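You operate a simulated robot arm through the tools that you are given. There is no shell and no other tool. Be economical: measure what you need, move in short steps, check, and stop when the job is done.

Carry out the task below with a simulated robot arm. There is one attempt and no reset: what you move stays moved.

Task
Dry the wet number pad in the spot dryer for the time on the card.
Fine: hood shut, hands and what they hold out, while the lamp is on; hood open at the end.

The check looks at the end state, three seconds after you hand in, the way a careful person would. Anything else that was tipped, shoved, dropped, spilled or broken makes it a failure.

Robot
A 6-joint arm with a two-finger parallel gripper, fixed in place. Base frame: the origin is at the foot of the arm, x ahead of it, y to its left, z up. Lengths are in mm, angles in rad, forces in N, time in s.
Its first joint turns from -1.152 to 1.152 rad. Payload 2.7 kg.
The TCP is the grasp point between the finger pads, 23 mm short of the fingertips. In the tool frame z runs along the fingers and y along their closing line. Largest opening 94 mm; finger width 38, thickness 10; the body of the gripper, 54 by 96 mm, starts 39 mm behind the TCP.
Orientation is that of the tool frame in the base frame, as a unit quaternion [x, y, z, w]. With the fingers straight down and closing along the base's y, the tool's x points along the base's -x, its y along +y and its z along -z.

Tools
- The arm moves only by the tool arm_command. Its argument "commands" is a list of rows, each an object (a shift or turn left out is 0, a gripper value left out holds the last) with "rot": the turn, a rotation vector about the base's x, y, z in units of 120 degrees (1.0 is 120 degrees), a list of three; "dp": the shift along the base's x, y, z in units of 250 mm (1.0 is 250 mm), a list of three; "jaw": the closure, from 0 (fully open) to 1 (shut). In form: [{"rot": [wx, wy, wz], "dp": [dx, dy, dz], "jaw": jaw}, ...]. A call has 1 to 12 rows; each row is the pose to reach, as a shift and turn from the pose commanded when the call began. A call with a number of a shift or a turn outside -1 to 1 is refused whole. A row lasts 0.2 s, in which the tool goes at most 50 mm and 0.15 rad; a call with a longer step from one row to the next is refused whole, and so is a gripper value outside its range. A pose out of reach is approached as far as the arm can. The call stops where the force on the tool passes 60 N (or 10 N more than at its start, if that is more) or the arm is blocked; 0.2 s more then pass. The fingers move at their own pace (about 45 mm/s each) and stop on an object; they squeeze with about 32 N. The grip force told is the motor's: it shows also when the fingers shut on nothing. Time passes only in rows, and 0.2 s behind the last, so rows that repeat a pose let the fingers close. It gives the time, the measured TCP pose, the force on the tool (base axes), the opening and the grip force at its end, in the units of the frame above (readings bear some noise).
- Cameras (640 x 400 px; columns grow to the right, rows downward): "scene" is fixed at [86.7, -455.3, 1389.3]; the picture's right is [0.57, -0.82, 0.00], its down [-0.59, -0.41, -0.69] and it looks along [0.57, 0.39, -0.72] (base axes); focal length 219 px, centre (320, 200). "wrist" rides on the gripper at [-39, 0, -44] in the tool frame; the picture's right is [0.00, -1.00, 0.00], its down [0.97, 0.00, -0.24] and it looks along [0.24, 0.00, 0.97] (tool axes); focal length 218 px, centre (320, 200).
- grab_frame(camera): a new picture of that camera. The clock stands still meanwhile.
- point_at(camera, pixels): for up to 12 pixels [column, row] of the newest picture of that camera ("zoom" is the newest enlarged one), the place [x, y, z] in the base frame of the surface seen there, good to about 2 mm. The clock stands still meanwhile.
- zoom(camera, box): a new picture of the part [left, top, right, bottom] of that camera's present view, enlarged. The clock stands still meanwhile.
- sign_off(): hands the job in; it is judged then, once.

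Work in short steps. Measure before you move; look again where a grasp or a placing could have gone wrong, and mend it. You have 80 turns and 38 pictures in all, those below and enlarged ones among them. Open the gripper and draw the arm clear of the work before you hand the job in, unless the task says otherwise; then end with one line.

The tools are called after "Call:" as name(argument=value, ...) on one line, values as JSON. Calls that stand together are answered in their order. arm_command: Moves the arm, as the interface text tells. Its arguments: {"type":"object","properties":{"commands":{"type":"array","items":{"type":"object","properties":{"rot":{"type":"array","items":{"type":"number"}},"dp":{"type":"array","items":{"type":"number"}},"jaw":{"type":"number"}}}}},"required":["commands"]} The other tools are called the same way: grab_frame (camera) takes a picture; point_at (camera, pixels) gives the place of the surface under pixels of a picture; zoom (camera, box) takes an enlarged picture of a part of a camera's view; sign_off () hands the job in.

At the start:

```text
t: 0.0
tcp_pos: [455.5, 143.2, 1176.8]
tool_rot: [0.0, 1.0, 0.0, 0.002]
force: [0.1, 0.7, -0.2]
grip_width: 94.3
grasp_force: 0.1
```

scene: 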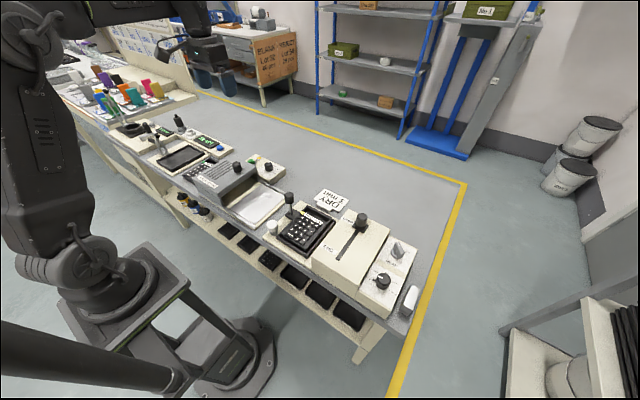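
wrist: 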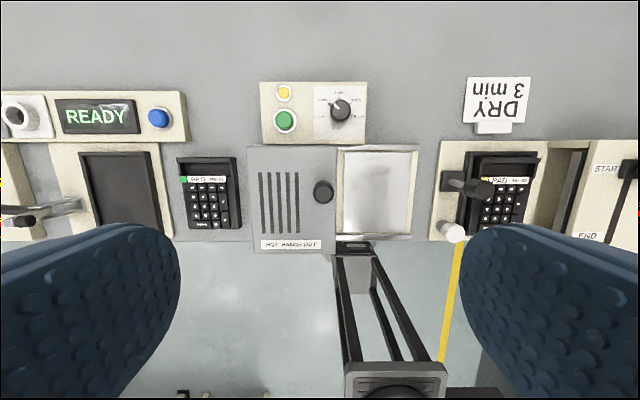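

The first pictures show two pads (wrist px ~210,190 and ~500,195), a dryer with a hood in the middle, and a card "DRY 3 min". I zoom for detail.

Call:
zoom(camera="wrist", box=[150, 70, 450, 258])

Call:
zoom(camera="wrist", box=[420, 60, 640, 260])

Call:
zoom(camera="scene", box=[140, 110, 440, 320])

```text
2.13 times, centred on (300, 164) of wrist
```

zoom: 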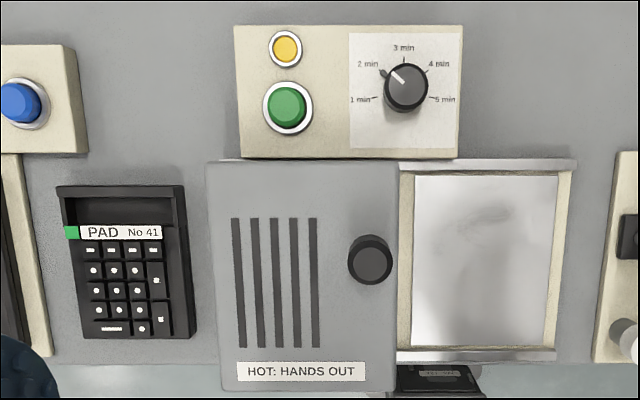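

```text
2.00 times, centred on (530, 160) of wrist
```

zoom: 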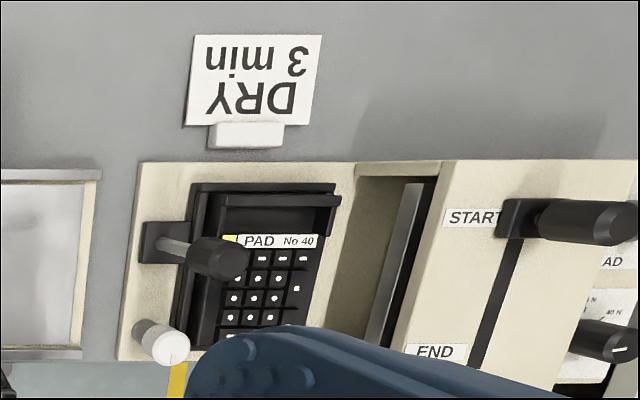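

```text
1.90 times, centred on (290, 215) of scene
```

zoom: 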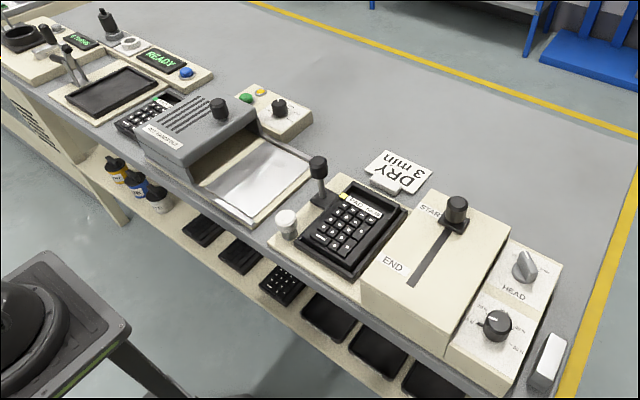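

I need to tell which pad is wet and get positions; I zoom tightly on both pads.

Call:
zoom(camera="wrist", box=[160, 140, 260, 240])

Call:
zoom(camera="scene", box=[265, 180, 345, 260])

Call:
point_at(camera="wrist", pixels=[[180, 160], [237, 160], [188, 227], [240, 227], [323, 191], [285, 121], [341, 110], [350, 155], [408, 155], [375, 200], [265, 190], [300, 300]])

```text
4.00 times, centred on (210, 190) of wrist
```

zoom: 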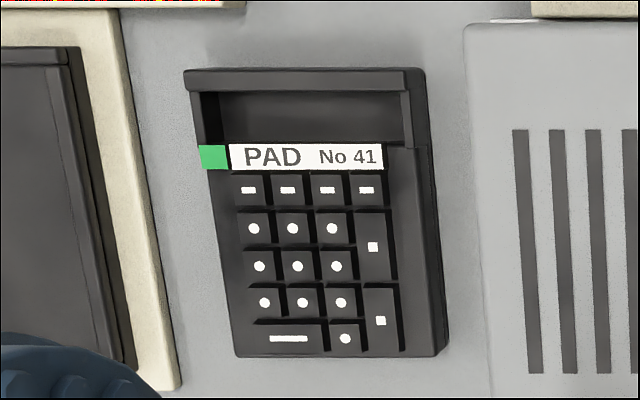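

```text
5.00 times, centred on (305, 220) of scene
```

zoom: 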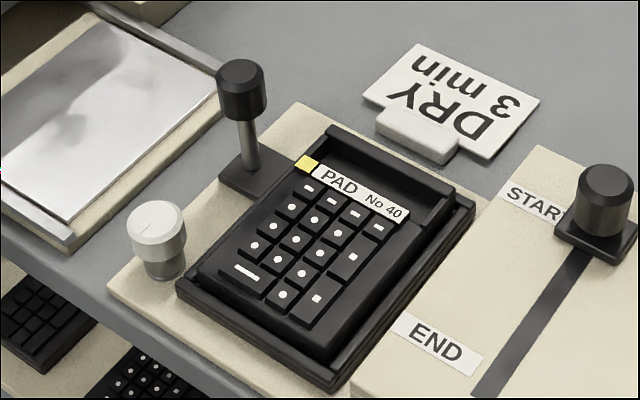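

```text
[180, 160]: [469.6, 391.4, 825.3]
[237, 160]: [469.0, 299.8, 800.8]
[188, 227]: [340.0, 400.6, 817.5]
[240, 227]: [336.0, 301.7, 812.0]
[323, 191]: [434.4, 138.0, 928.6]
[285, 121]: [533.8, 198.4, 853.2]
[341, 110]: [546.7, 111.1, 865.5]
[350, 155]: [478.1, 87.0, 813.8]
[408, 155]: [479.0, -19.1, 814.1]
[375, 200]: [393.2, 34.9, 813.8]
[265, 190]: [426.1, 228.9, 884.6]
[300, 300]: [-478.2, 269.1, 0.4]
```

No droplets are obvious yet; I look at the rest of the bench for hints about the colour tags.

Call:
zoom(camera="scene", box=[40, 40, 240, 180])

Call:
zoom(camera="scene", box=[340, 200, 440, 330])

Call:
zoom(camera="scene", box=[170, 180, 290, 280])

```text
2.86 times, centred on (140, 110) of scene
```

zoom: 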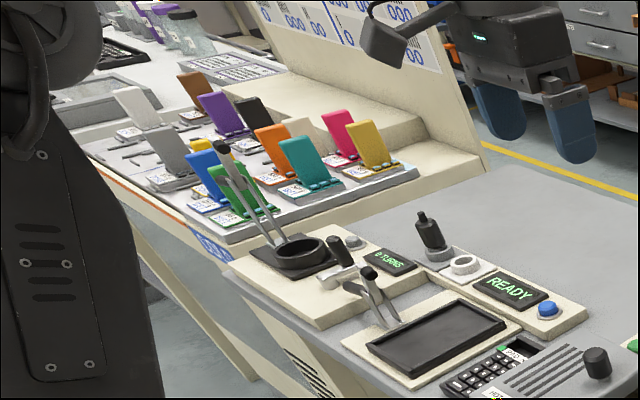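

```text
3.08 times, centred on (390, 265) of scene
```

zoom: 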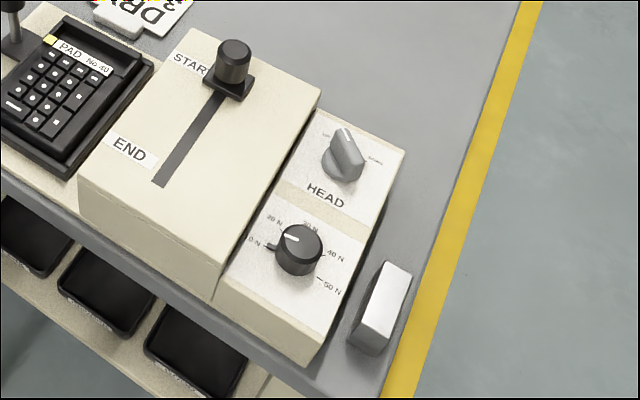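

```text
4.00 times, centred on (230, 230) of scene
```

zoom: 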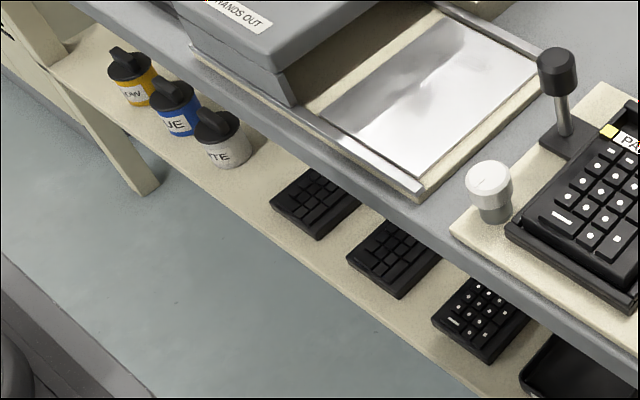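

I fly over pad 41 for a close look (TCP to about 440, 350, 1010).

Call:
arm_command(commands=[{"dp": [0, 0.14, -0.1]}, {"dp": [0, 0.28, -0.2]}, {"dp": [0, 0.42, -0.3]}, {"dp": [-0.02, 0.56, -0.42]}, {"dp": [-0.04, 0.7, -0.54]}, {"dp": [-0.06, 0.83, -0.66]}, {"dp": [-0.06, 0.83, -0.66]}])

Call:
grab_frame(camera="wrist")

```text
t: 1.6
tcp_pos: [441.7, 348.5, 1011.8]
tool_rot: [0.001, 1.0, -0.001, 0.001]
force: [-0.4, -0.3, 0.2]
grip_width: 93.9
grasp_force: 0.0
```

```text
27 pictures are left
```

wrist: 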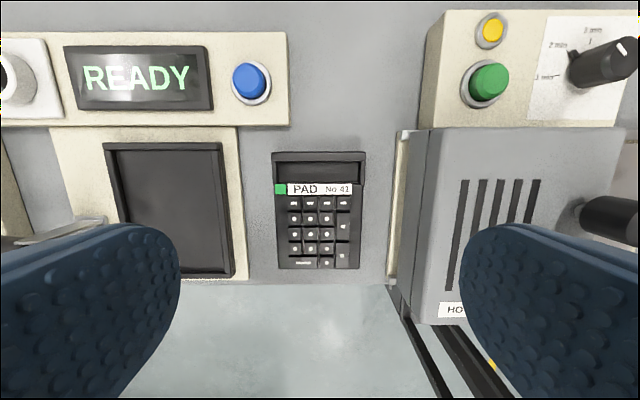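

Pad 41 sits at px (319,210). I zoom and measure it, plus hood and dial.

Call:
zoom(camera="wrist", box=[260, 140, 380, 280])

Call:
point_at(camera="wrist", pixels=[[277, 160], [362, 160], [282, 263], [355, 263], [320, 240], [260, 240], [370, 240], [320, 170], [421, 135], [411, 300], [620, 135], [395, 230]])

```text
2.86 times, centred on (320, 210) of wrist
```

zoom: 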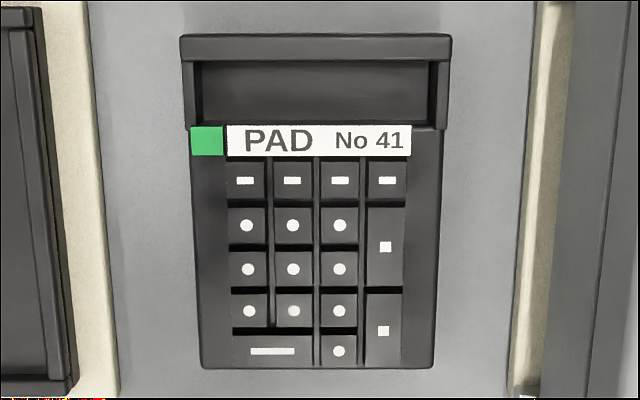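

```text
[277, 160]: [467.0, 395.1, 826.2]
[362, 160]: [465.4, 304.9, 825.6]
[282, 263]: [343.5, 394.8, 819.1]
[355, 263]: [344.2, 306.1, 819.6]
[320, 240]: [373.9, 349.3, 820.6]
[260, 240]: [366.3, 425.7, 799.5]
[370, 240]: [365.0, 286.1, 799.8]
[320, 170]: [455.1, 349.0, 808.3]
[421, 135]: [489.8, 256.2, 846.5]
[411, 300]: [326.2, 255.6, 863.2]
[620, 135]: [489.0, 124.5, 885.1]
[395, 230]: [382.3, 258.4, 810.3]
```

Pad 41 is about 90×130 mm and its print looks matte. Now I go over to pad 40 for comparison.

Call:
arm_command(commands=[{"dp": [0, -0.1, 0.15]}, {"dp": [0, -0.28, 0.2]}, {"dp": [0, -0.46, 0.2]}, {"dp": [0, -0.64, 0.2]}, {"dp": [0, -0.82, 0.2]}, {"dp": [0, -1.0, 0.2]}])

Call:
arm_command(commands=[{"dp": [0, -0.18, 0]}, {"dp": [0, -0.36, 0]}, {"dp": [0, -0.54, 0]}, {"dp": [0, -0.72, 0]}, {"dp": [0, -0.88, 0]}, {"dp": [0, -0.88, -0.0]}])

Call:
grab_frame(camera="wrist")

```text
t: 3.0
tcp_pos: [442.8, 97.6, 1062.6]
tool_rot: [0.0, 1.0, 0.0, 0.001]
force: [0.0, 0.1, 0.1]
grip_width: 93.9
grasp_force: 0.0
```

```text
t: 4.4
tcp_pos: [439.6, -123.1, 1059.2]
tool_rot: [0.0, 1.0, -0.001, 0.0]
force: [-0.3, 0.0, -0.6]
grip_width: 94.1
grasp_force: 0.1
```

```text
25 pictures are left
```

wrist: 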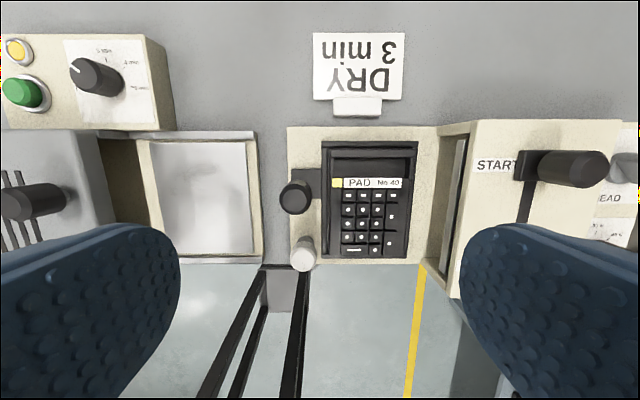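

Call:
zoom(camera="wrist", box=[270, 110, 450, 280])

Call:
point_at(camera="wrist", pixels=[[335, 155], [410, 155], [342, 250], [406, 250], [295, 197], [303, 253], [323, 145], [327, 255], [415, 145], [407, 258], [155, 150], [245, 150]])

```text
2.35 times, centred on (360, 195) of wrist
```

zoom: 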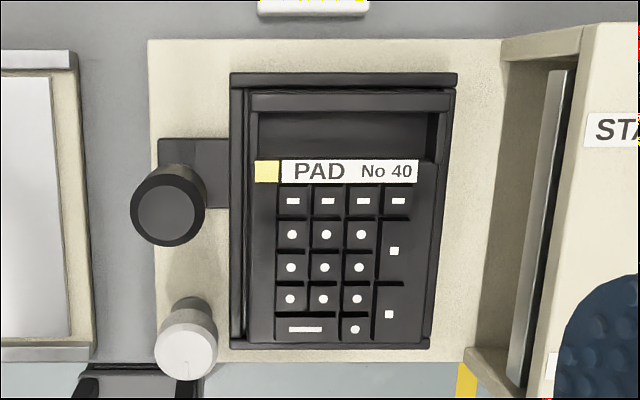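

```text
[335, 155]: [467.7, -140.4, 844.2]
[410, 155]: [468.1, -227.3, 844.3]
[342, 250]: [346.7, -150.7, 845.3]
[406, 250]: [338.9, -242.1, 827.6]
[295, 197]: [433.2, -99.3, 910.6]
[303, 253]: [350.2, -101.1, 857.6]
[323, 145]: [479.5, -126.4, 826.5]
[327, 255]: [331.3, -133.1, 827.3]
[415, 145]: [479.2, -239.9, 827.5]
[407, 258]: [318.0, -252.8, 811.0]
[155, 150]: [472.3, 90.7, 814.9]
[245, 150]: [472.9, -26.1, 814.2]
```

Pad 40 sits freshly printed in the printer nest next to the card (yellow tag), so it's the wet one. I look closer at the nest, lever and white knob to see whether it is clamped.

Call:
zoom(camera="wrist", box=[275, 140, 345, 275])

Call:
zoom(camera="scene", box=[282, 190, 322, 240])

```text
2.96 times, centred on (310, 208) of wrist
```

zoom: 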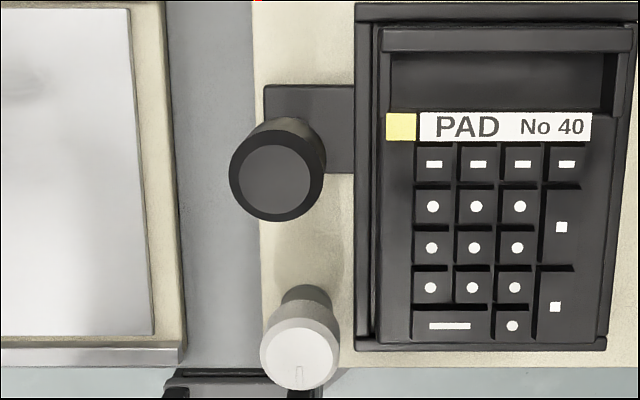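

```text
8.00 times, centred on (302, 215) of scene
```

zoom: 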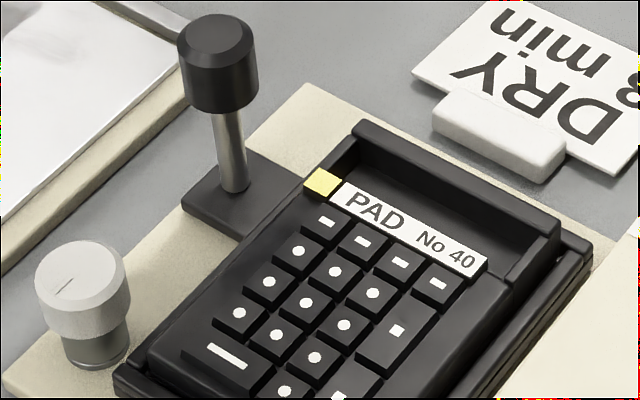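

The lever stands upright with nothing over the pad, so the pad seems free to lift. First the dial (near 547,111): I move above it for a close view.

Call:
arm_command(commands=[{"dp": [0.06, 0.18, 0]}, {"dp": [0.12, 0.36, 0]}, {"dp": [0.18, 0.54, 0]}, {"dp": [0.24, 0.7, -0.05]}, {"dp": [0.3, 0.85, -0.1]}, {"dp": [0.36, 0.94, -0.2]}, {"dp": [0.36, 0.94, -0.25]}, {"dp": [0.36, 0.94, -0.25]}])

Call:
grab_frame(camera="wrist")

```text
t: 6.2
tcp_pos: [531.7, 116.5, 998.1]
tool_rot: [0.0, 1.0, -0.002, 0.001]
force: [0.0, -0.6, -0.5]
grip_width: 94.2
grasp_force: 0.0
```

```text
21 pictures are left
```

wrist: 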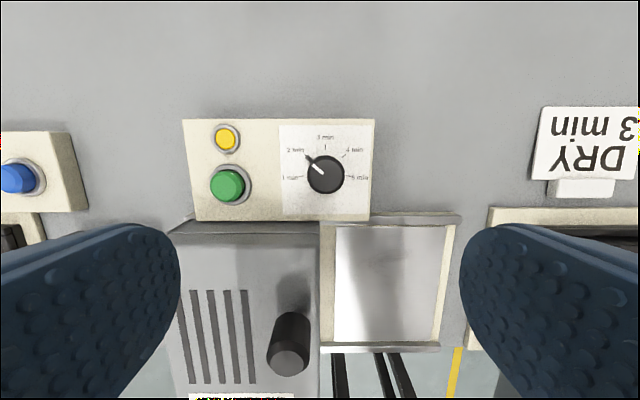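

Dial knob at px (326,174), pointer to 2 min. I measure knob, panel, button, lamp, hood edges and hood knob.

Call:
point_at(camera="wrist", pixels=[[326, 176], [310, 176], [341, 176], [326, 160], [326, 190], [355, 205], [295, 205], [228, 184], [227, 138], [290, 355], [317, 240], [200, 240]])

Call:
zoom(camera="wrist", box=[180, 115, 380, 225])

```text
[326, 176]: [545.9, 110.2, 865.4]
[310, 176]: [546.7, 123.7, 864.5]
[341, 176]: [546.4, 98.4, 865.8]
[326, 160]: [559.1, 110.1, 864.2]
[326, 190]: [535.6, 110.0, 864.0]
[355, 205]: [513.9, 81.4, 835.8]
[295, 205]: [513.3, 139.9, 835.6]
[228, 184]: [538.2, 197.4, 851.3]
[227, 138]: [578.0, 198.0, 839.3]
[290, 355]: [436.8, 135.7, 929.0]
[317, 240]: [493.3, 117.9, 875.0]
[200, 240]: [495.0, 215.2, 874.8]
```

```text
3.20 times, centred on (280, 170) of wrist
```

zoom: 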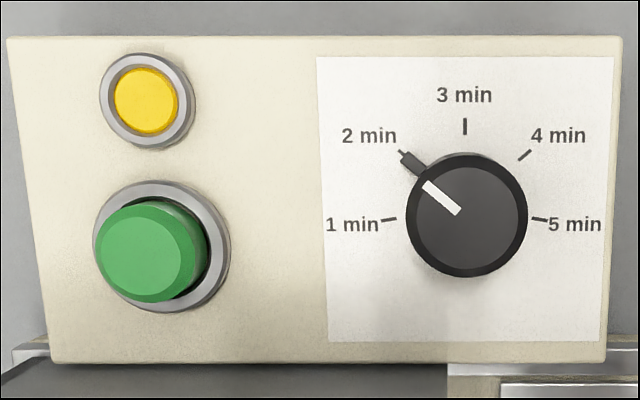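

Knob centre (546.5,110.5), top z 865, panel 836. I descend to TCP z≈872 straddling the knob and close.

Call:
arm_command(commands=[{"dp": [0.064, -0.021, -0.1]}, {"dp": [0.064, -0.021, -0.25]}, {"dp": [0.064, -0.021, -0.4]}, {"dp": [0.064, -0.021, -0.509]}, {"dp": [0.064, -0.021, -0.509]}, {"dp": [0.064, -0.021, -0.509], "jaw": 1}, {"dp": [0.064, -0.021, -0.509], "jaw": 1}, {"dp": [0.064, -0.021, -0.509], "jaw": 1}, {"dp": [0.064, -0.021, -0.509], "jaw": 1}, {"dp": [0.064, -0.021, -0.509], "jaw": 1}])

```text
t: 8.4
tcp_pos: [546.5, 110.5, 871.4]
tool_rot: [-0.001, 1.0, 0.0, 0.001]
force: [-0.1, 6.0, -0.7]
grip_width: 31.9
grasp_force: 44.8
```

The fingers hold the knob at 31.9 mm. I turn it 50° clockwise (negative z).

Call:
arm_command(commands=[{"rot": [0, 0, -0.065]}, {"rot": [0, 0, -0.13]}, {"rot": [0, 0, -0.195]}, {"rot": [0, 0, -0.26]}, {"rot": [0, 0, -0.325]}, {"rot": [0, 0, -0.39]}, {"rot": [0, 0, -0.417]}, {"rot": [0, 0, -0.417]}])

Call:
zoom(camera="wrist", box=[180, 70, 460, 245])

```text
t: 10.2
tcp_pos: [547.1, 110.0, 870.9]
tool_rot: [0.424, 0.906, 0.0, 0.001]
force: [15.7, 17.8, -17.7]
grip_width: 31.6
grasp_force: 44.9
```

```text
2.29 times, centred on (320, 158) of wrist
```

zoom: 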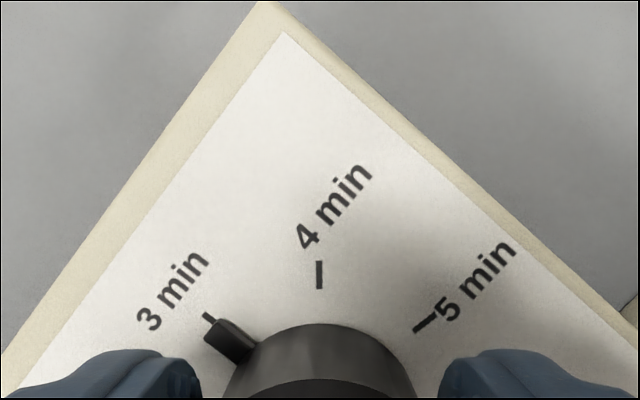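

The pointer is about at 3 min. I open, rise and look.

Call:
arm_command(commands=[{"jaw": 0}, {"jaw": 0}, {"jaw": 0}, {"jaw": 0}, {"dp": [0, 0, 0.15]}, {"dp": [0, 0, 0.3]}, {"dp": [-0.03, 0, 0.45], "rot": [0, 0, 0.07]}, {"dp": [-0.06, 0, 0.5], "rot": [0, 0, 0.14]}, {"dp": [-0.06, 0, 0.5], "rot": [0, 0, 0.21]}, {"dp": [-0.06, 0, 0.5], "rot": [0, 0, 0.28]}, {"dp": [-0.06, 0, 0.5], "rot": [0, 0, 0.35]}, {"dp": [-0.06, 0, 0.5], "rot": [0, 0, 0.417]}])

Call:
zoom(camera="wrist", box=[180, 115, 480, 365])

```text
t: 12.8
tcp_pos: [531.1, 109.9, 997.3]
tool_rot: [-0.001, 1.0, -0.001, 0.0]
force: [0.5, 0.2, -0.6]
grip_width: 94.1
grasp_force: 0.1
```

```text
1.60 times, centred on (330, 240) of wrist
```

zoom: 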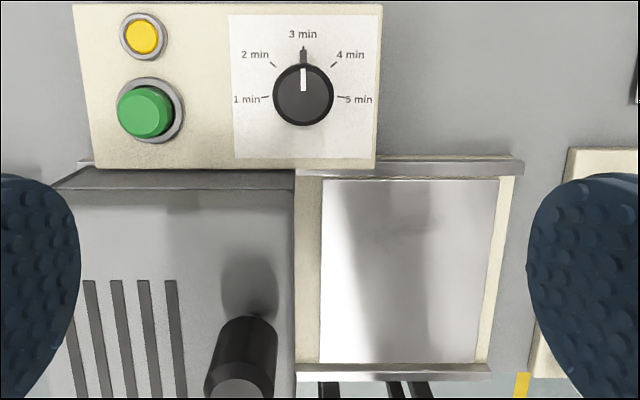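

Dial is at 3 min. I measure the hood edge, rails and plate.

Call:
point_at(camera="zoom", pixels=[[290, 200], [298, 185], [310, 300], [326, 200], [497, 200], [480, 350], [325, 350], [400, 165], [400, 371], [490, 200], [292, 350], [507, 220]])

```text
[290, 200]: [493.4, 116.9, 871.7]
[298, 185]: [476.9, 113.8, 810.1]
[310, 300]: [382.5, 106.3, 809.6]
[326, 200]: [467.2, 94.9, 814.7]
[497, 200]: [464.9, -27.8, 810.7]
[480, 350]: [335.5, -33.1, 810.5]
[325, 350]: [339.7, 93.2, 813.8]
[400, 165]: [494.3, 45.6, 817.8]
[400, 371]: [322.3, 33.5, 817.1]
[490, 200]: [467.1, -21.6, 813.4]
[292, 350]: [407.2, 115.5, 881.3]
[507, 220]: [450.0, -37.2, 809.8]
```

Plate spans x≈335–485, y≈−24–95, z 814; the hood edge is y≈117. Next I go above pad 40 for a precise measure.

Call:
arm_command(commands=[{"dp": [-0.08, -0.16, 0]}, {"dp": [-0.16, -0.32, 0]}, {"dp": [-0.24, -0.48, 0]}, {"dp": [-0.32, -0.64, 0]}, {"dp": [-0.4, -0.8, 0]}, {"dp": [-0.48, -0.96, 0]}])

Call:
arm_command(commands=[{"dp": [-0.02, -0.15, 0]}, {"dp": [-0.04, -0.22, -0.06]}, {"dp": [-0.04, -0.22, -0.06]}])

Call:
grab_frame(camera="wrist")

```text
t: 14.2
tcp_pos: [408.9, -130.5, 997.8]
tool_rot: [0.0, 1.0, -0.001, 0.001]
force: [-0.3, 0.8, 0.1]
grip_width: 94.1
grasp_force: 0.1
```

```text
t: 15.0
tcp_pos: [401.5, -183.8, 983.7]
tool_rot: [-0.001, 1.0, -0.001, 0.001]
force: [0.3, 0.7, -0.2]
grip_width: 93.9
grasp_force: 0.1
```

```text
17 pictures are left
```

wrist: 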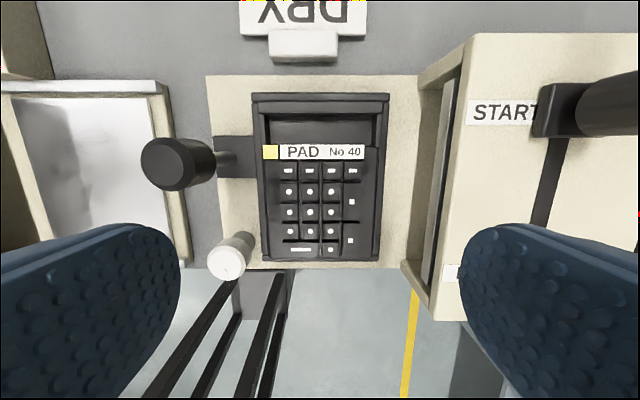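

Call:
zoom(camera="wrist", box=[200, 80, 440, 270])

Call:
point_at(camera="wrist", pixels=[[266, 107], [377, 107], [262, 225], [267, 225], [272, 225], [365, 225], [371, 225], [377, 225], [455, 180], [423, 180], [445, 85], [180, 163]])

```text
2.11 times, centred on (320, 175) of wrist
```

zoom: 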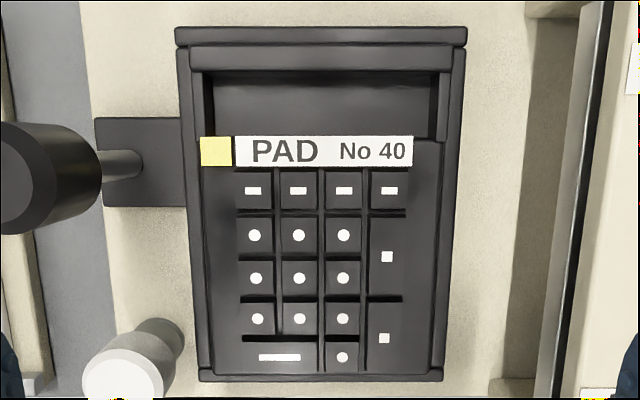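

```text
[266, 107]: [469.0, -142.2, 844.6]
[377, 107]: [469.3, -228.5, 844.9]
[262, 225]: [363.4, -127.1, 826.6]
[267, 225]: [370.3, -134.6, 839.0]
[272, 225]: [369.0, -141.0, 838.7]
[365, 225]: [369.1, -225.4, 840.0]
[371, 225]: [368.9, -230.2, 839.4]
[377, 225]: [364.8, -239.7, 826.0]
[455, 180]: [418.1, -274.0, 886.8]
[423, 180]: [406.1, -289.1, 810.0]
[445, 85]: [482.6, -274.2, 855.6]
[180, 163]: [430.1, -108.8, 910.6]
```

The pad may be wider than it seemed; I measure edges of the pad precisely on the zoom.

Call:
point_at(camera="zoom", pixels=[[192, 58], [195, 58], [452, 58], [455, 58], [200, 250], [204, 250], [208, 250], [434, 250], [438, 250], [442, 250], [320, 366], [320, 372]])

Call:
point_at(camera="zoom", pixels=[[320, 50], [320, 60], [320, 72], [320, 100], [320, 125], [198, 100], [205, 100], [437, 100], [445, 100], [188, 200], [184, 100], [197, 300]])

```text
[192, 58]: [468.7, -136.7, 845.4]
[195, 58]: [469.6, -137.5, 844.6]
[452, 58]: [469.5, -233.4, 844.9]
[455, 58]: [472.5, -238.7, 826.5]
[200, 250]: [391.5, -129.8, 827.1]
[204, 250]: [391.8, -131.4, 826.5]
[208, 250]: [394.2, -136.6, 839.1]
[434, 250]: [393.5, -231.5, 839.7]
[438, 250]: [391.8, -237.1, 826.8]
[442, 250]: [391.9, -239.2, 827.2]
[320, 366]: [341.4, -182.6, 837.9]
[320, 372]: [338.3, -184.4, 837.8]
```

```text
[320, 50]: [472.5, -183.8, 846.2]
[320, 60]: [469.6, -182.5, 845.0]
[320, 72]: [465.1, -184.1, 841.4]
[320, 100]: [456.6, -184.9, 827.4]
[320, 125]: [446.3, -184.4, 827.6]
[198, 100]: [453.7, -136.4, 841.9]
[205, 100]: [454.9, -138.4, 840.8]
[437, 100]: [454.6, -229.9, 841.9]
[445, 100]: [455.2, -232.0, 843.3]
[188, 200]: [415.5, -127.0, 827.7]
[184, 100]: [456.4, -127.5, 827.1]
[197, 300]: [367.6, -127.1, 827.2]
```

The pad is ~97 mm wide (y −136…−233.5), too wide for the 94 mm jaws, but its display recess (x 443–464, floor z 827) leaves a back bar x≈464–476 that can be pinched without touching the print. I turn the tool −90° and move above the bar with the jaws partly closed.

Call:
arm_command(commands=[{"rot": [0, 0, -0.0625], "dp": [0.03, 0, 0], "jaw": 0.72}, {"rot": [0, 0, -0.125], "dp": [0.06, 0, 0]}, {"rot": [0, 0, -0.1875], "dp": [0.09, 0, 0]}, {"rot": [0, 0, -0.25], "dp": [0.12, 0, 0]}, {"rot": [0, 0, -0.3125], "dp": [0.15, 0, 0]}, {"rot": [0, 0, -0.375], "dp": [0.18, 0, 0]}, {"rot": [0, 0, -0.4375], "dp": [0.21, 0, 0]}, {"rot": [0, 0, -0.5], "dp": [0.24, 0, 0]}, {"rot": [0, 0, -0.5625], "dp": [0.26, 0, 0]}, {"rot": [0, 0, -0.625], "dp": [0.278, 0, -0.05]}, {"rot": [0, 0, -0.6875], "dp": [0.278, 0, -0.15]}, {"rot": [0, 0, -0.75], "dp": [0.278, 0, -0.22]}])

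Call:
grab_frame(camera="wrist")

```text
t: 17.6
tcp_pos: [469.7, -185.8, 928.5]
tool_rot: [0.708, 0.706, -0.002, 0.0]
force: [-0.7, -0.1, -1.2]
grip_width: 26.4
grasp_force: 0.1
```

```text
15 pictures are left
```

wrist: 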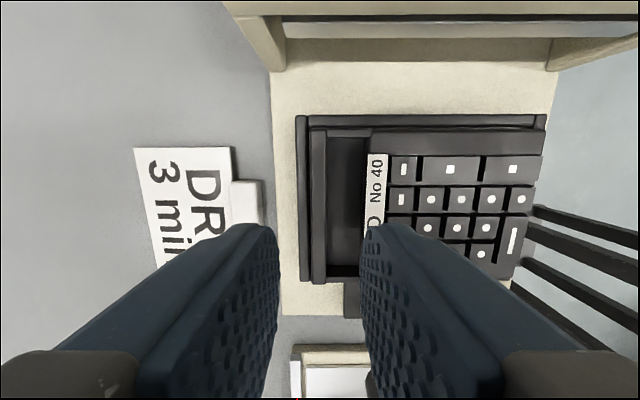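

The bar shows at px x 310–328, recess 328–365. I measure across it at rows 160–220.

Call:
point_at(camera="wrist", pixels=[[299, 200], [304, 200], [308, 200], [312, 200], [316, 200], [321, 200], [325, 200], [329, 200], [340, 200], [355, 200], [363, 200], [368, 200]])

Call:
zoom(camera="wrist", box=[280, 110, 400, 290])

```text
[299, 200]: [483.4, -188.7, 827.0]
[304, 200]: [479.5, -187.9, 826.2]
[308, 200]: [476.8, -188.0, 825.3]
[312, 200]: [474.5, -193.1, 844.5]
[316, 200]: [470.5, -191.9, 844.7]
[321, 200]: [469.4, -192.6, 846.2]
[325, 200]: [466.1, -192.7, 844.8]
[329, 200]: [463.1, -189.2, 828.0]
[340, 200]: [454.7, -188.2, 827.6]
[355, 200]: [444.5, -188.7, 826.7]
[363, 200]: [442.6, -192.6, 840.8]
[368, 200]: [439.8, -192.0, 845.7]
```

```text
2.22 times, centred on (340, 200) of wrist
```

zoom: 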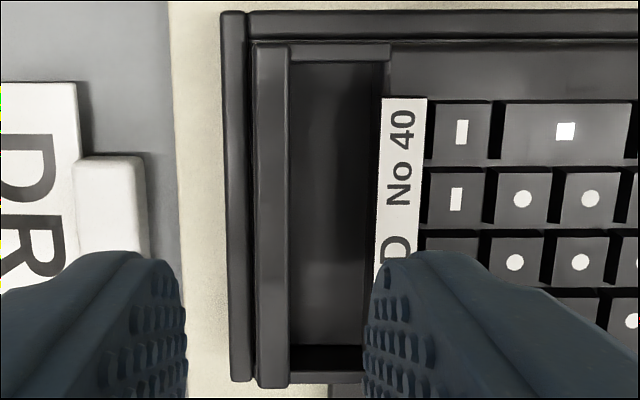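

The bar is x 464.5–475.5, TCP x is 469.7 — well centred. I descend to z≈853.5 (tips 830.5, floor 827.5) with 24 mm opening, then close.

Call:
arm_command(commands=[{"dp": [0, 0, -0.1], "jaw": 0.745}, {"dp": [0, 0, -0.2]}, {"dp": [0, 0, -0.26]}, {"dp": [0, 0, -0.3]}, {"dp": [0, 0, -0.3]}, {"dp": [0, 0, -0.3], "jaw": 1}, {"dp": [0, 0, -0.3], "jaw": 1}, {"dp": [0, 0, -0.3], "jaw": 1}])

```text
t: 19.4
tcp_pos: [472.5, -185.3, 852.6]
tool_rot: [0.707, 0.707, -0.001, 0.0]
force: [0.2, 0.0, -0.2]
grip_width: 9.7
grasp_force: 32.7
```

Bar gripped at 9.7 mm, no side force. I lift gently 40 mm and look.

Call:
arm_command(commands=[{"dp": [0, 0, 0.02]}, {"dp": [0, 0, 0.04]}, {"dp": [0, 0, 0.08]}, {"dp": [0, 0, 0.12]}, {"dp": [0, 0, 0.16]}, {"dp": [0, 0, 0.16]}])

Call:
zoom(camera="scene", box=[220, 150, 420, 290])

```text
t: 20.8
tcp_pos: [469.6, -184.5, 893.0]
tool_rot: [0.708, 0.707, -0.002, 0.0]
force: [0.6, 0.7, -1.1]
grip_width: 9.4
grasp_force: 32.4
```

```text
2.86 times, centred on (320, 220) of scene
```

zoom: 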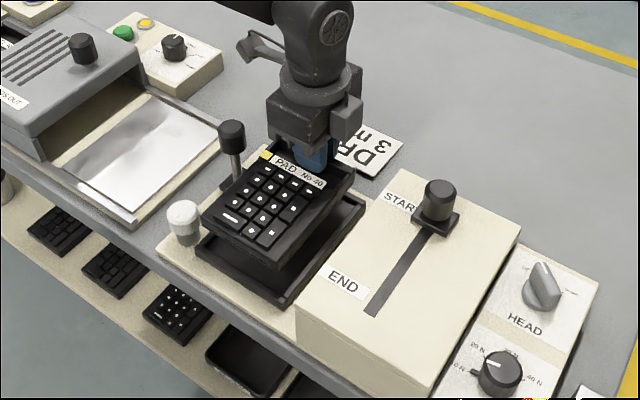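

Pad 40 lifted level and clean. I raise it over the lever (knob top 911) and carry it to above the dryer plate (TCP y≈35).

Call:
arm_command(commands=[{"dp": [0, 0, 0.1]}, {"dp": [0, 0, 0.2]}, {"dp": [0, 0, 0.3]}, {"dp": [0, 0.1, 0.32]}, {"dp": [0, 0.22, 0.32]}, {"dp": [0, 0.34, 0.32]}, {"dp": [0, 0.46, 0.32]}, {"dp": [0, 0.58, 0.32]}, {"dp": [0, 0.7, 0.32]}, {"dp": [0, 0.8, 0.32]}, {"dp": [0, 0.88, 0.32]}, {"dp": [0, 0.88, 0.32]}])

Call:
arm_command(commands=[{"dp": [0, 0, -0.15]}, {"dp": [0, 0, -0.28]}, {"dp": [0, 0, -0.38]}, {"dp": [0, 0, -0.42]}, {"dp": [0, 0, -0.44]}, {"dp": [0, 0, -0.44]}])

Call:
zoom(camera="scene", box=[180, 130, 340, 250])

```text
t: 23.4
tcp_pos: [471.0, 35.4, 972.0]
tool_rot: [0.707, 0.707, -0.002, 0.0]
force: [0.3, 0.7, -1.3]
grip_width: 9.5
grasp_force: 32.0
```

```text
t: 24.8
tcp_pos: [470.9, 34.3, 862.1]
tool_rot: [0.708, 0.706, -0.001, 0.0]
force: [0.2, -0.8, -1.2]
grip_width: 9.3
grasp_force: 31.3
```

```text
3.33 times, centred on (260, 190) of scene
```

zoom: 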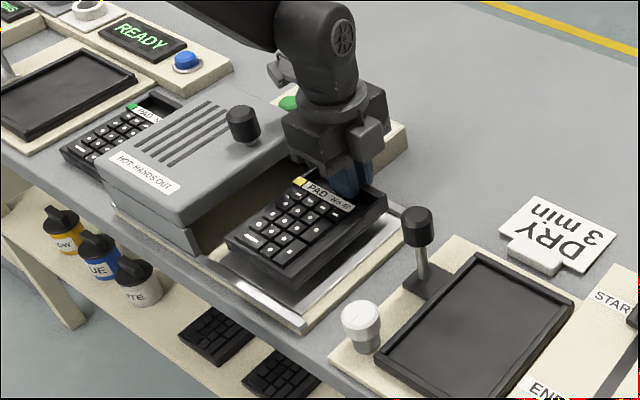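

The pad hovers over the plate ~14 mm up. I lower in small steps, watching the force.

Call:
arm_command(commands=[{"dp": [0, 0, -0.02]}, {"dp": [0, 0, -0.04]}, {"dp": [0, 0, -0.05]}, {"dp": [0, 0, -0.054]}, {"dp": [0, 0, -0.054]}])

```text
t: 26.0
tcp_pos: [470.1, 35.2, 848.2]
tool_rot: [0.707, 0.707, -0.001, 0.001]
force: [0.9, 0.8, -0.8]
grip_width: 9.6
grasp_force: 31.8
```

Call:
arm_command(commands=[{"dp": [0, 0, -0.004]}, {"dp": [0, 0, -0.008]}, {"dp": [0, 0, -0.008]}])

```text
t: 26.8
tcp_pos: [470.5, 35.8, 847.0]
tool_rot: [0.707, 0.707, -0.001, 0.0]
force: [-1.1, 0.0, -1.0]
grip_width: 9.5
grasp_force: 32.2
```

No contact yet (force still ≈ −1 N); I go on in 1 mm steps.

Call:
arm_command(commands=[{"dp": [0, 0, -0.004]}, {"dp": [0, 0, -0.008]}, {"dp": [0, 0, -0.008]}])

Call:
zoom(camera="scene", box=[230, 180, 310, 240])

```text
t: 27.6
tcp_pos: [470.0, 34.8, 846.0]
tool_rot: [0.708, 0.707, -0.001, 0.001]
force: [-1.0, 0.0, 7.8]
grip_width: 9.3
grasp_force: 32.4
```

```text
6.67 times, centred on (270, 210) of scene
```

zoom: 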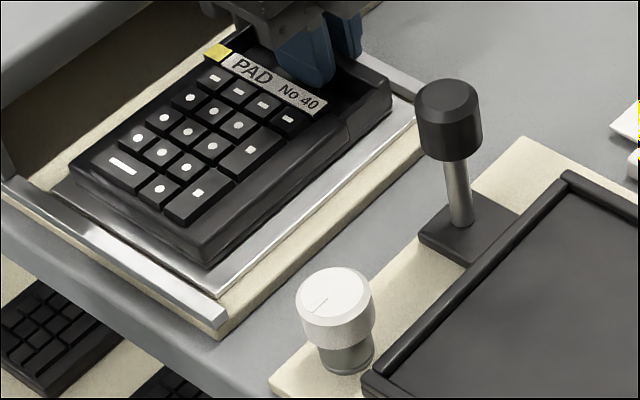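

Pad is on the plate (8 N contact). I release to 24 mm, rise, and turn the tool back while rising toward the hood knob.

Call:
arm_command(commands=[{"jaw": 0.745}, {"jaw": 0.745}, {"jaw": 0.745}, {"dp": [0, 0, 0.1]}, {"dp": [0, 0, 0.25]}, {"dp": [0, 0, 0.4]}, {"dp": [0, 0, 0.55]}, {"dp": [0, 0, 0.6]}, {"dp": [0, 0, 0.6]}])

Call:
arm_command(commands=[{"rot": [0, 0, 0.0625], "dp": [0, 0, 0], "jaw": 0.2}, {"rot": [0, 0, 0.125], "dp": [0, 0.05, 0]}, {"rot": [0, 0, 0.1875], "dp": [0, 0.1, 0]}, {"rot": [0, 0, 0.25], "dp": [-0.02, 0.15, 0]}, {"rot": [0, 0, 0.3125], "dp": [-0.04, 0.2, 0]}, {"rot": [0, 0, 0.375], "dp": [-0.06, 0.25, 0]}, {"rot": [0, 0, 0.4375], "dp": [-0.08, 0.3, 0]}, {"rot": [0, 0, 0.5], "dp": [-0.1, 0.35, 0]}, {"rot": [0, 0, 0.5625], "dp": [-0.12, 0.4, 0]}, {"rot": [0, 0, 0.625], "dp": [-0.14, 0.408, 0]}, {"rot": [0, 0, 0.6875], "dp": [-0.14, 0.408, 0]}, {"rot": [0, 0, 0.75], "dp": [-0.14, 0.408, 0]}])

Call:
grab_frame(camera="wrist")

```text
t: 29.6
tcp_pos: [470.0, 32.7, 991.6]
tool_rot: [0.707, 0.707, -0.001, 0.0]
force: [-0.1, -0.2, 1.1]
grip_width: 24.1
grasp_force: 0.1
```

```text
t: 32.2
tcp_pos: [433.7, 138.1, 993.6]
tool_rot: [-0.001, 1.0, -0.001, 0.001]
force: [-0.4, 0.0, -0.1]
grip_width: 75.2
grasp_force: 0.1
```

```text
10 pictures are left
```

wrist: 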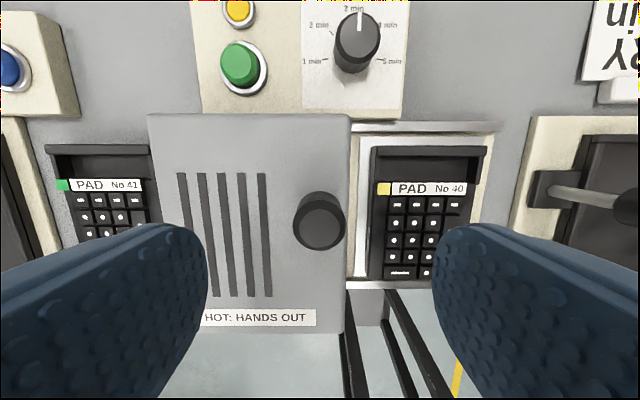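

Pad sits squarely on the plate. I measure the hood knob (px 320,222), hood top and the pad's place.

Call:
point_at(camera="wrist", pixels=[[322, 222], [300, 222], [342, 222], [320, 202], [320, 243], [280, 290], [340, 150], [380, 152], [480, 152], [377, 270], [345, 300], [200, 130]])

```text
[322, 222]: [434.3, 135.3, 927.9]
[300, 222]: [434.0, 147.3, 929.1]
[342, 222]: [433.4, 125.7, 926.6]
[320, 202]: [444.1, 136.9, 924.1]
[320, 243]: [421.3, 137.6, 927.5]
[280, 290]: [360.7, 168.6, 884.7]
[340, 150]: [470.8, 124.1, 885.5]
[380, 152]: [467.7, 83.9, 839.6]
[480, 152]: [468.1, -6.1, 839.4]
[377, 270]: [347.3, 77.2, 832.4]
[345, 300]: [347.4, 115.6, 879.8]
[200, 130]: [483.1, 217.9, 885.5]
```

Knob centre ≈(433.5,136.5), hood top 885. I descend to TCP z≈914 and grip the knob.

Call:
arm_command(commands=[{"dp": [0, -0.006, -0.1], "jaw": 0.3}, {"dp": [0, -0.006, -0.2]}, {"dp": [0, -0.006, -0.28]}, {"dp": [0, -0.006, -0.314]}, {"dp": [0, -0.006, -0.314], "jaw": 1}, {"dp": [0, -0.006, -0.314], "jaw": 1}, {"dp": [0, -0.006, -0.314], "jaw": 1}, {"dp": [0, -0.006, -0.314], "jaw": 1}])

```text
t: 34.0
tcp_pos: [434.0, 135.1, 916.4]
tool_rot: [0.0, 1.0, -0.001, 0.0]
force: [-0.7, 3.2, -4.8]
grip_width: 29.8
grasp_force: 45.5
```

Knob held (29.8 mm). I slide the hood toward −y, 60 mm first.

Call:
arm_command(commands=[{"dp": [0, -0.04, 0]}, {"dp": [0, -0.08, 0]}, {"dp": [0, -0.12, 0]}, {"dp": [0, -0.16, 0]}, {"dp": [0, -0.2, 0]}, {"dp": [0, -0.24, 0]}, {"dp": [0, -0.24, 0]}])

Call:
zoom(camera="scene", box=[180, 130, 340, 250])

```text
t: 35.6
tcp_pos: [434.3, 73.4, 917.6]
tool_rot: [0.0, 1.0, -0.001, 0.0]
force: [-17.2, 0.1, 17.8]
grip_width: 29.6
grasp_force: 44.6
```

```text
3.33 times, centred on (260, 190) of scene
```

zoom: 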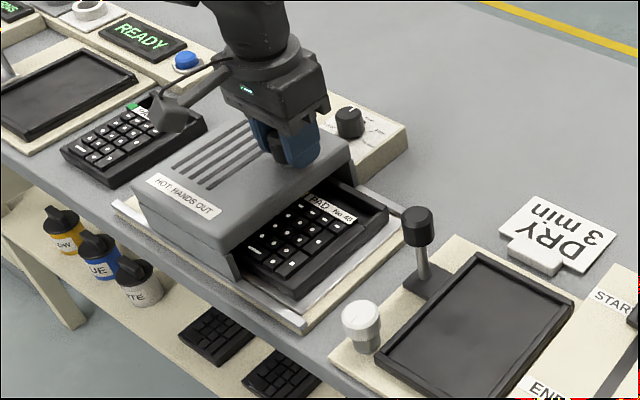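

The hood slides and clears the pad. I go on until its stop (force stop guards).

Call:
arm_command(commands=[{"dp": [0, -0.05, 0]}, {"dp": [0, -0.1, 0]}, {"dp": [0, -0.15, 0]}, {"dp": [0, -0.2, 0]}, {"dp": [0, -0.24, 0]}, {"dp": [0, -0.28, 0]}, {"dp": [0, -0.31, 0]}, {"dp": [0, -0.34, 0]}, {"dp": [0, -0.34, 0]}])

```text
t: 37.6
tcp_pos: [435.2, -8.7, 916.2]
tool_rot: [0.0, 1.0, -0.001, 0.001]
force: [9.5, -1.6, -19.8]
grip_width: 29.6
grasp_force: 44.6
```

No end stop felt yet after 144 mm; I continue in small steps.

Call:
arm_command(commands=[{"dp": [0, -0.01, 0]}, {"dp": [0, -0.02, 0]}, {"dp": [0, -0.03, 0]}, {"dp": [0, -0.04, 0]}, {"dp": [0, -0.05, 0]}, {"dp": [0, -0.06, 0]}])

Call:
zoom(camera="scene", box=[180, 130, 340, 250])

```text
t: 38.8
tcp_pos: [435.8, -12.6, 916.0]
tool_rot: [-0.001, 1.0, 0.004, 0.0]
force: [0.0, 12.6, 0.9]
grip_width: 29.7
grasp_force: 45.5
stopped in row 5: the force on the tool passed its limit (the readings are from after the stop); the commanded pose is now the measured one
```

```text
3.33 times, centred on (260, 190) of scene
```

zoom: 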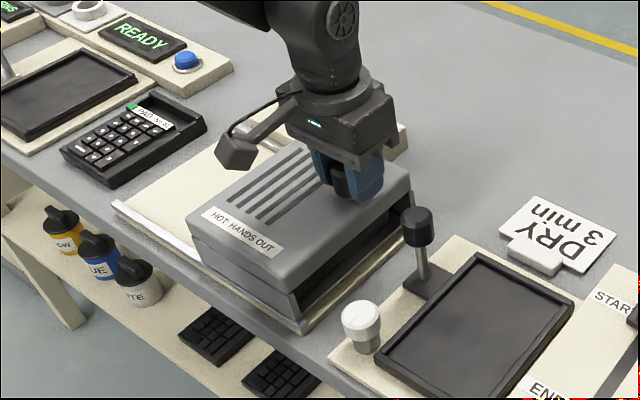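

The hood hit its stop at the closed end. I release, rise, and go above the green button (536,197.5) with the fingers shut.

Call:
arm_command(commands=[{"jaw": 0.3}, {"jaw": 0.3}, {"jaw": 0.3}, {"dp": [0, 0, 0.15]}, {"dp": [0, 0, 0.3]}, {"dp": [0.06, 0.15, 0.3], "jaw": 1}, {"dp": [0.12, 0.3, 0.3]}, {"dp": [0.18, 0.45, 0.3]}, {"dp": [0.26, 0.6, 0.3]}, {"dp": [0.34, 0.74, 0.3]}, {"dp": [0.402, 0.84, 0.3]}, {"dp": [0.402, 0.84, 0.3]}])

Call:
grab_frame(camera="wrist")

```text
t: 41.4
tcp_pos: [537.7, 197.9, 989.7]
tool_rot: [-0.002, 1.0, 0.002, 0.0]
force: [-0.1, -0.2, -0.1]
grip_width: 0.1
grasp_force: 32.0
```

```text
7 pictures are left
```

wrist: 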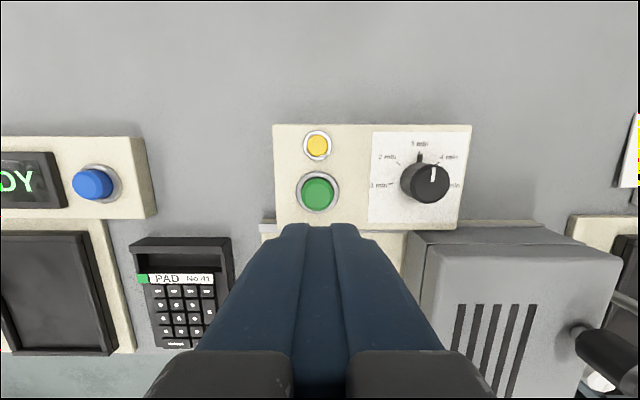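

Dial still at 3. I measure the green button, ring and lamp.

Call:
point_at(camera="wrist", pixels=[[317, 193], [317, 181], [317, 205], [305, 193], [329, 193], [317, 211], [317, 172], [317, 146], [317, 158], [290, 215]])

```text
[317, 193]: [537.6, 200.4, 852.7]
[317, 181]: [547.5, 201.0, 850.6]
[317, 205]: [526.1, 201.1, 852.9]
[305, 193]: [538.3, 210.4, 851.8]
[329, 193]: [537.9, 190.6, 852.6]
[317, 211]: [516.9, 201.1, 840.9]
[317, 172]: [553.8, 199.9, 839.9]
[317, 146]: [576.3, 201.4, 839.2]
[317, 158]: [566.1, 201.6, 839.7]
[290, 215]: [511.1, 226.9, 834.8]
```

Button centre (537.5,200.5), top 852.5. I press: fingertips down to about 847, then back up.

Call:
arm_command(commands=[{"dp": [0, 0.01, -0.15]}, {"dp": [0, 0.01, -0.3]}, {"dp": [0, 0.01, -0.42]}, {"dp": [0, 0.01, -0.45]}, {"dp": [0, 0.01, -0.46]}, {"dp": [0, 0.01, -0.47]}, {"dp": [0, 0.01, -0.48]}, {"dp": [0, 0.01, -0.48]}, {"dp": [0, 0.01, -0.4]}, {"dp": [0, 0.01, -0.25]}, {"dp": [0, 0.01, -0.1]}, {"dp": [0, 0.01, 0]}])

Call:
grab_frame(camera="wrist")

```text
t: 44.0
tcp_pos: [534.3, 197.2, 991.8]
tool_rot: [-0.002, 1.0, 0.003, 0.0]
force: [0.4, 0.1, 0.0]
grip_width: 0.4
grasp_force: 32.2
```

```text
6 pictures are left
```

wrist: 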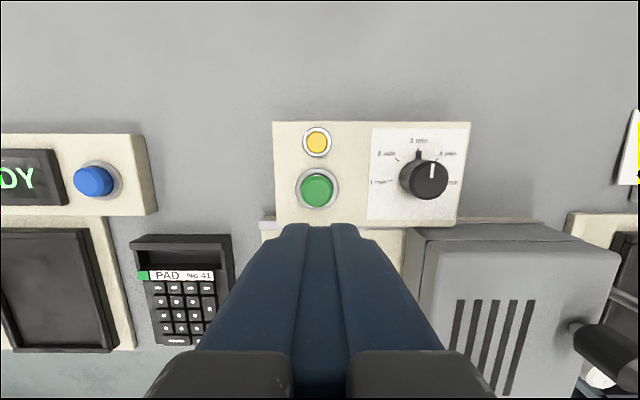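

The lamp doesn't look different yet; I check from the scene for glow under the hood.

Call:
zoom(camera="scene", box=[190, 130, 310, 250])

```text
3.33 times, centred on (250, 190) of scene
```

zoom: 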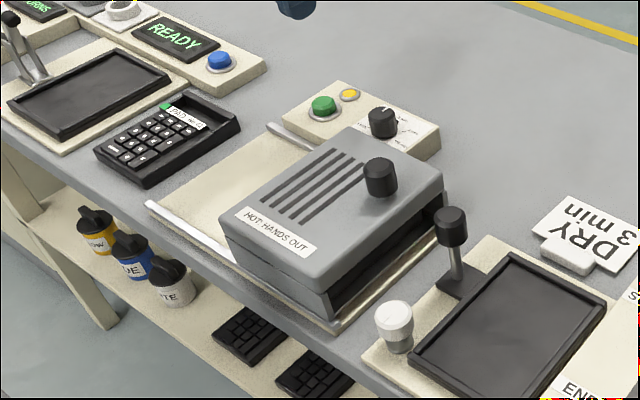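

No glow: the press probably was too shallow. I press again slowly and read the force at the bottom.

Call:
arm_command(commands=[{"dp": [0, 0.01, -0.15]}, {"dp": [0, 0.01, -0.3]}, {"dp": [0, 0.01, -0.44]}, {"dp": [0, 0.01, -0.46]}, {"dp": [0, 0.01, -0.48]}, {"dp": [0, 0.01, -0.485]}])

```text
t: 45.4
tcp_pos: [533.6, 199.3, 871.3]
tool_rot: [-0.002, 1.0, 0.004, 0.001]
force: [0.2, 1.0, 4.1]
grip_width: 0.0
grasp_force: 32.2
```

Only 4 N at tip z≈848; I press further in 1 mm steps.

Call:
arm_command(commands=[{"dp": [0, 0, -0.004]}, {"dp": [0, 0, -0.008]}, {"dp": [0, 0, -0.012]}, {"dp": [0, 0, -0.016]}, {"dp": [0, 0, -0.016]}])

Call:
zoom(camera="wrist", box=[220, 0, 640, 250])

```text
t: 46.6
tcp_pos: [536.0, 201.6, 869.3]
tool_rot: [-0.002, 1.0, 0.004, 0.003]
force: [0.2, -8.9, 21.2]
grip_width: 0.1
grasp_force: 32.4
```

```text
1.52 times, centred on (430, 125) of wrist
```

zoom: 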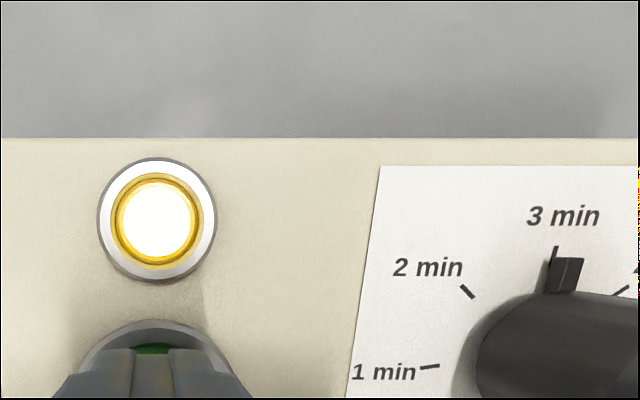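

The lamp is lit (bright white), dial at 3 min. I rise straight off the button and wait for the timer.

Call:
arm_command(commands=[{"dp": [0, 0, 0.1]}, {"dp": [0, 0, 0.28]}, {"dp": [0, 0, 0.46]}, {"dp": [0, 0, 0.5]}, {"dp": [0, 0, 0.5]}, {"dp": [0, 0, 0.5]}, {"dp": [0, 0, 0.5]}, {"dp": [0, 0, 0.5]}, {"dp": [0, 0, 0.5]}, {"dp": [0, 0, 0.5]}, {"dp": [0, 0, 0.5]}, {"dp": [0, 0, 0.5]}])

Call:
arm_command(commands=[{}, {}, {}, {}, {}, {}, {}, {}, {}, {}, {}, {}])

Call:
arm_command(commands=[{}, {}, {}, {}, {}, {}, {}, {}, {}, {}, {}, {}])

Call:
arm_command(commands=[{}, {}, {}, {}, {}, {}, {}, {}, {}, {}, {}, {}])

Call:
arm_command(commands=[{}, {}, {}, {}, {}, {}, {}, {}, {}, {}, {}, {}])

Call:
arm_command(commands=[{}, {}, {}, {}, {}, {}, {}, {}, {}, {}, {}, {}])

Call:
grab_frame(camera="wrist")

```text
t: 49.2
tcp_pos: [535.4, 199.3, 991.0]
tool_rot: [-0.001, 1.0, 0.002, 0.0]
force: [-0.3, 0.3, 0.9]
grip_width: 0.0
grasp_force: 31.9
```

```text
t: 51.8
tcp_pos: [536.4, 198.9, 991.6]
tool_rot: [-0.001, 1.0, 0.002, 0.0]
force: [0.0, 0.0, -0.1]
grip_width: 0.0
grasp_force: 31.8
```

```text
t: 54.4
tcp_pos: [535.9, 200.4, 991.6]
tool_rot: [-0.002, 1.0, 0.003, 0.0]
force: [0.0, -0.6, 0.3]
grip_width: 0.2
grasp_force: 31.4
```

```text
t: 57.0
tcp_pos: [536.3, 200.4, 990.8]
tool_rot: [-0.002, 1.0, 0.003, -0.001]
force: [0.0, 0.3, -0.7]
grip_width: 0.2
grasp_force: 32.0
```

```text
t: 59.6
tcp_pos: [536.6, 199.1, 991.6]
tool_rot: [-0.002, 1.0, 0.002, 0.0]
force: [0.1, -0.2, 0.0]
grip_width: 0.0
grasp_force: 31.5
```

```text
t: 62.2
tcp_pos: [536.5, 200.2, 990.9]
tool_rot: [-0.001, 1.0, 0.003, 0.0]
force: [-1.5, 0.0, -0.2]
grip_width: 0.0
grasp_force: 31.9
```

```text
3 pictures are left
```

wrist: 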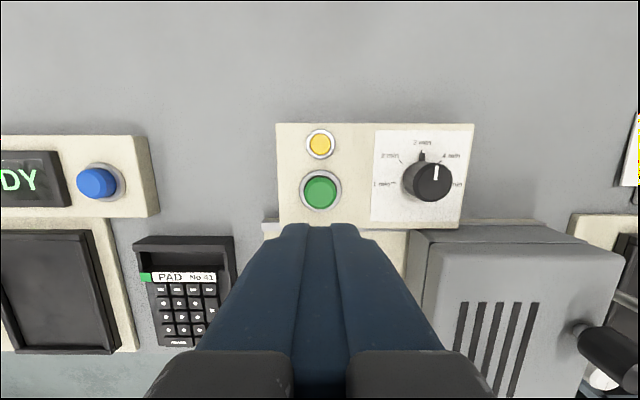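

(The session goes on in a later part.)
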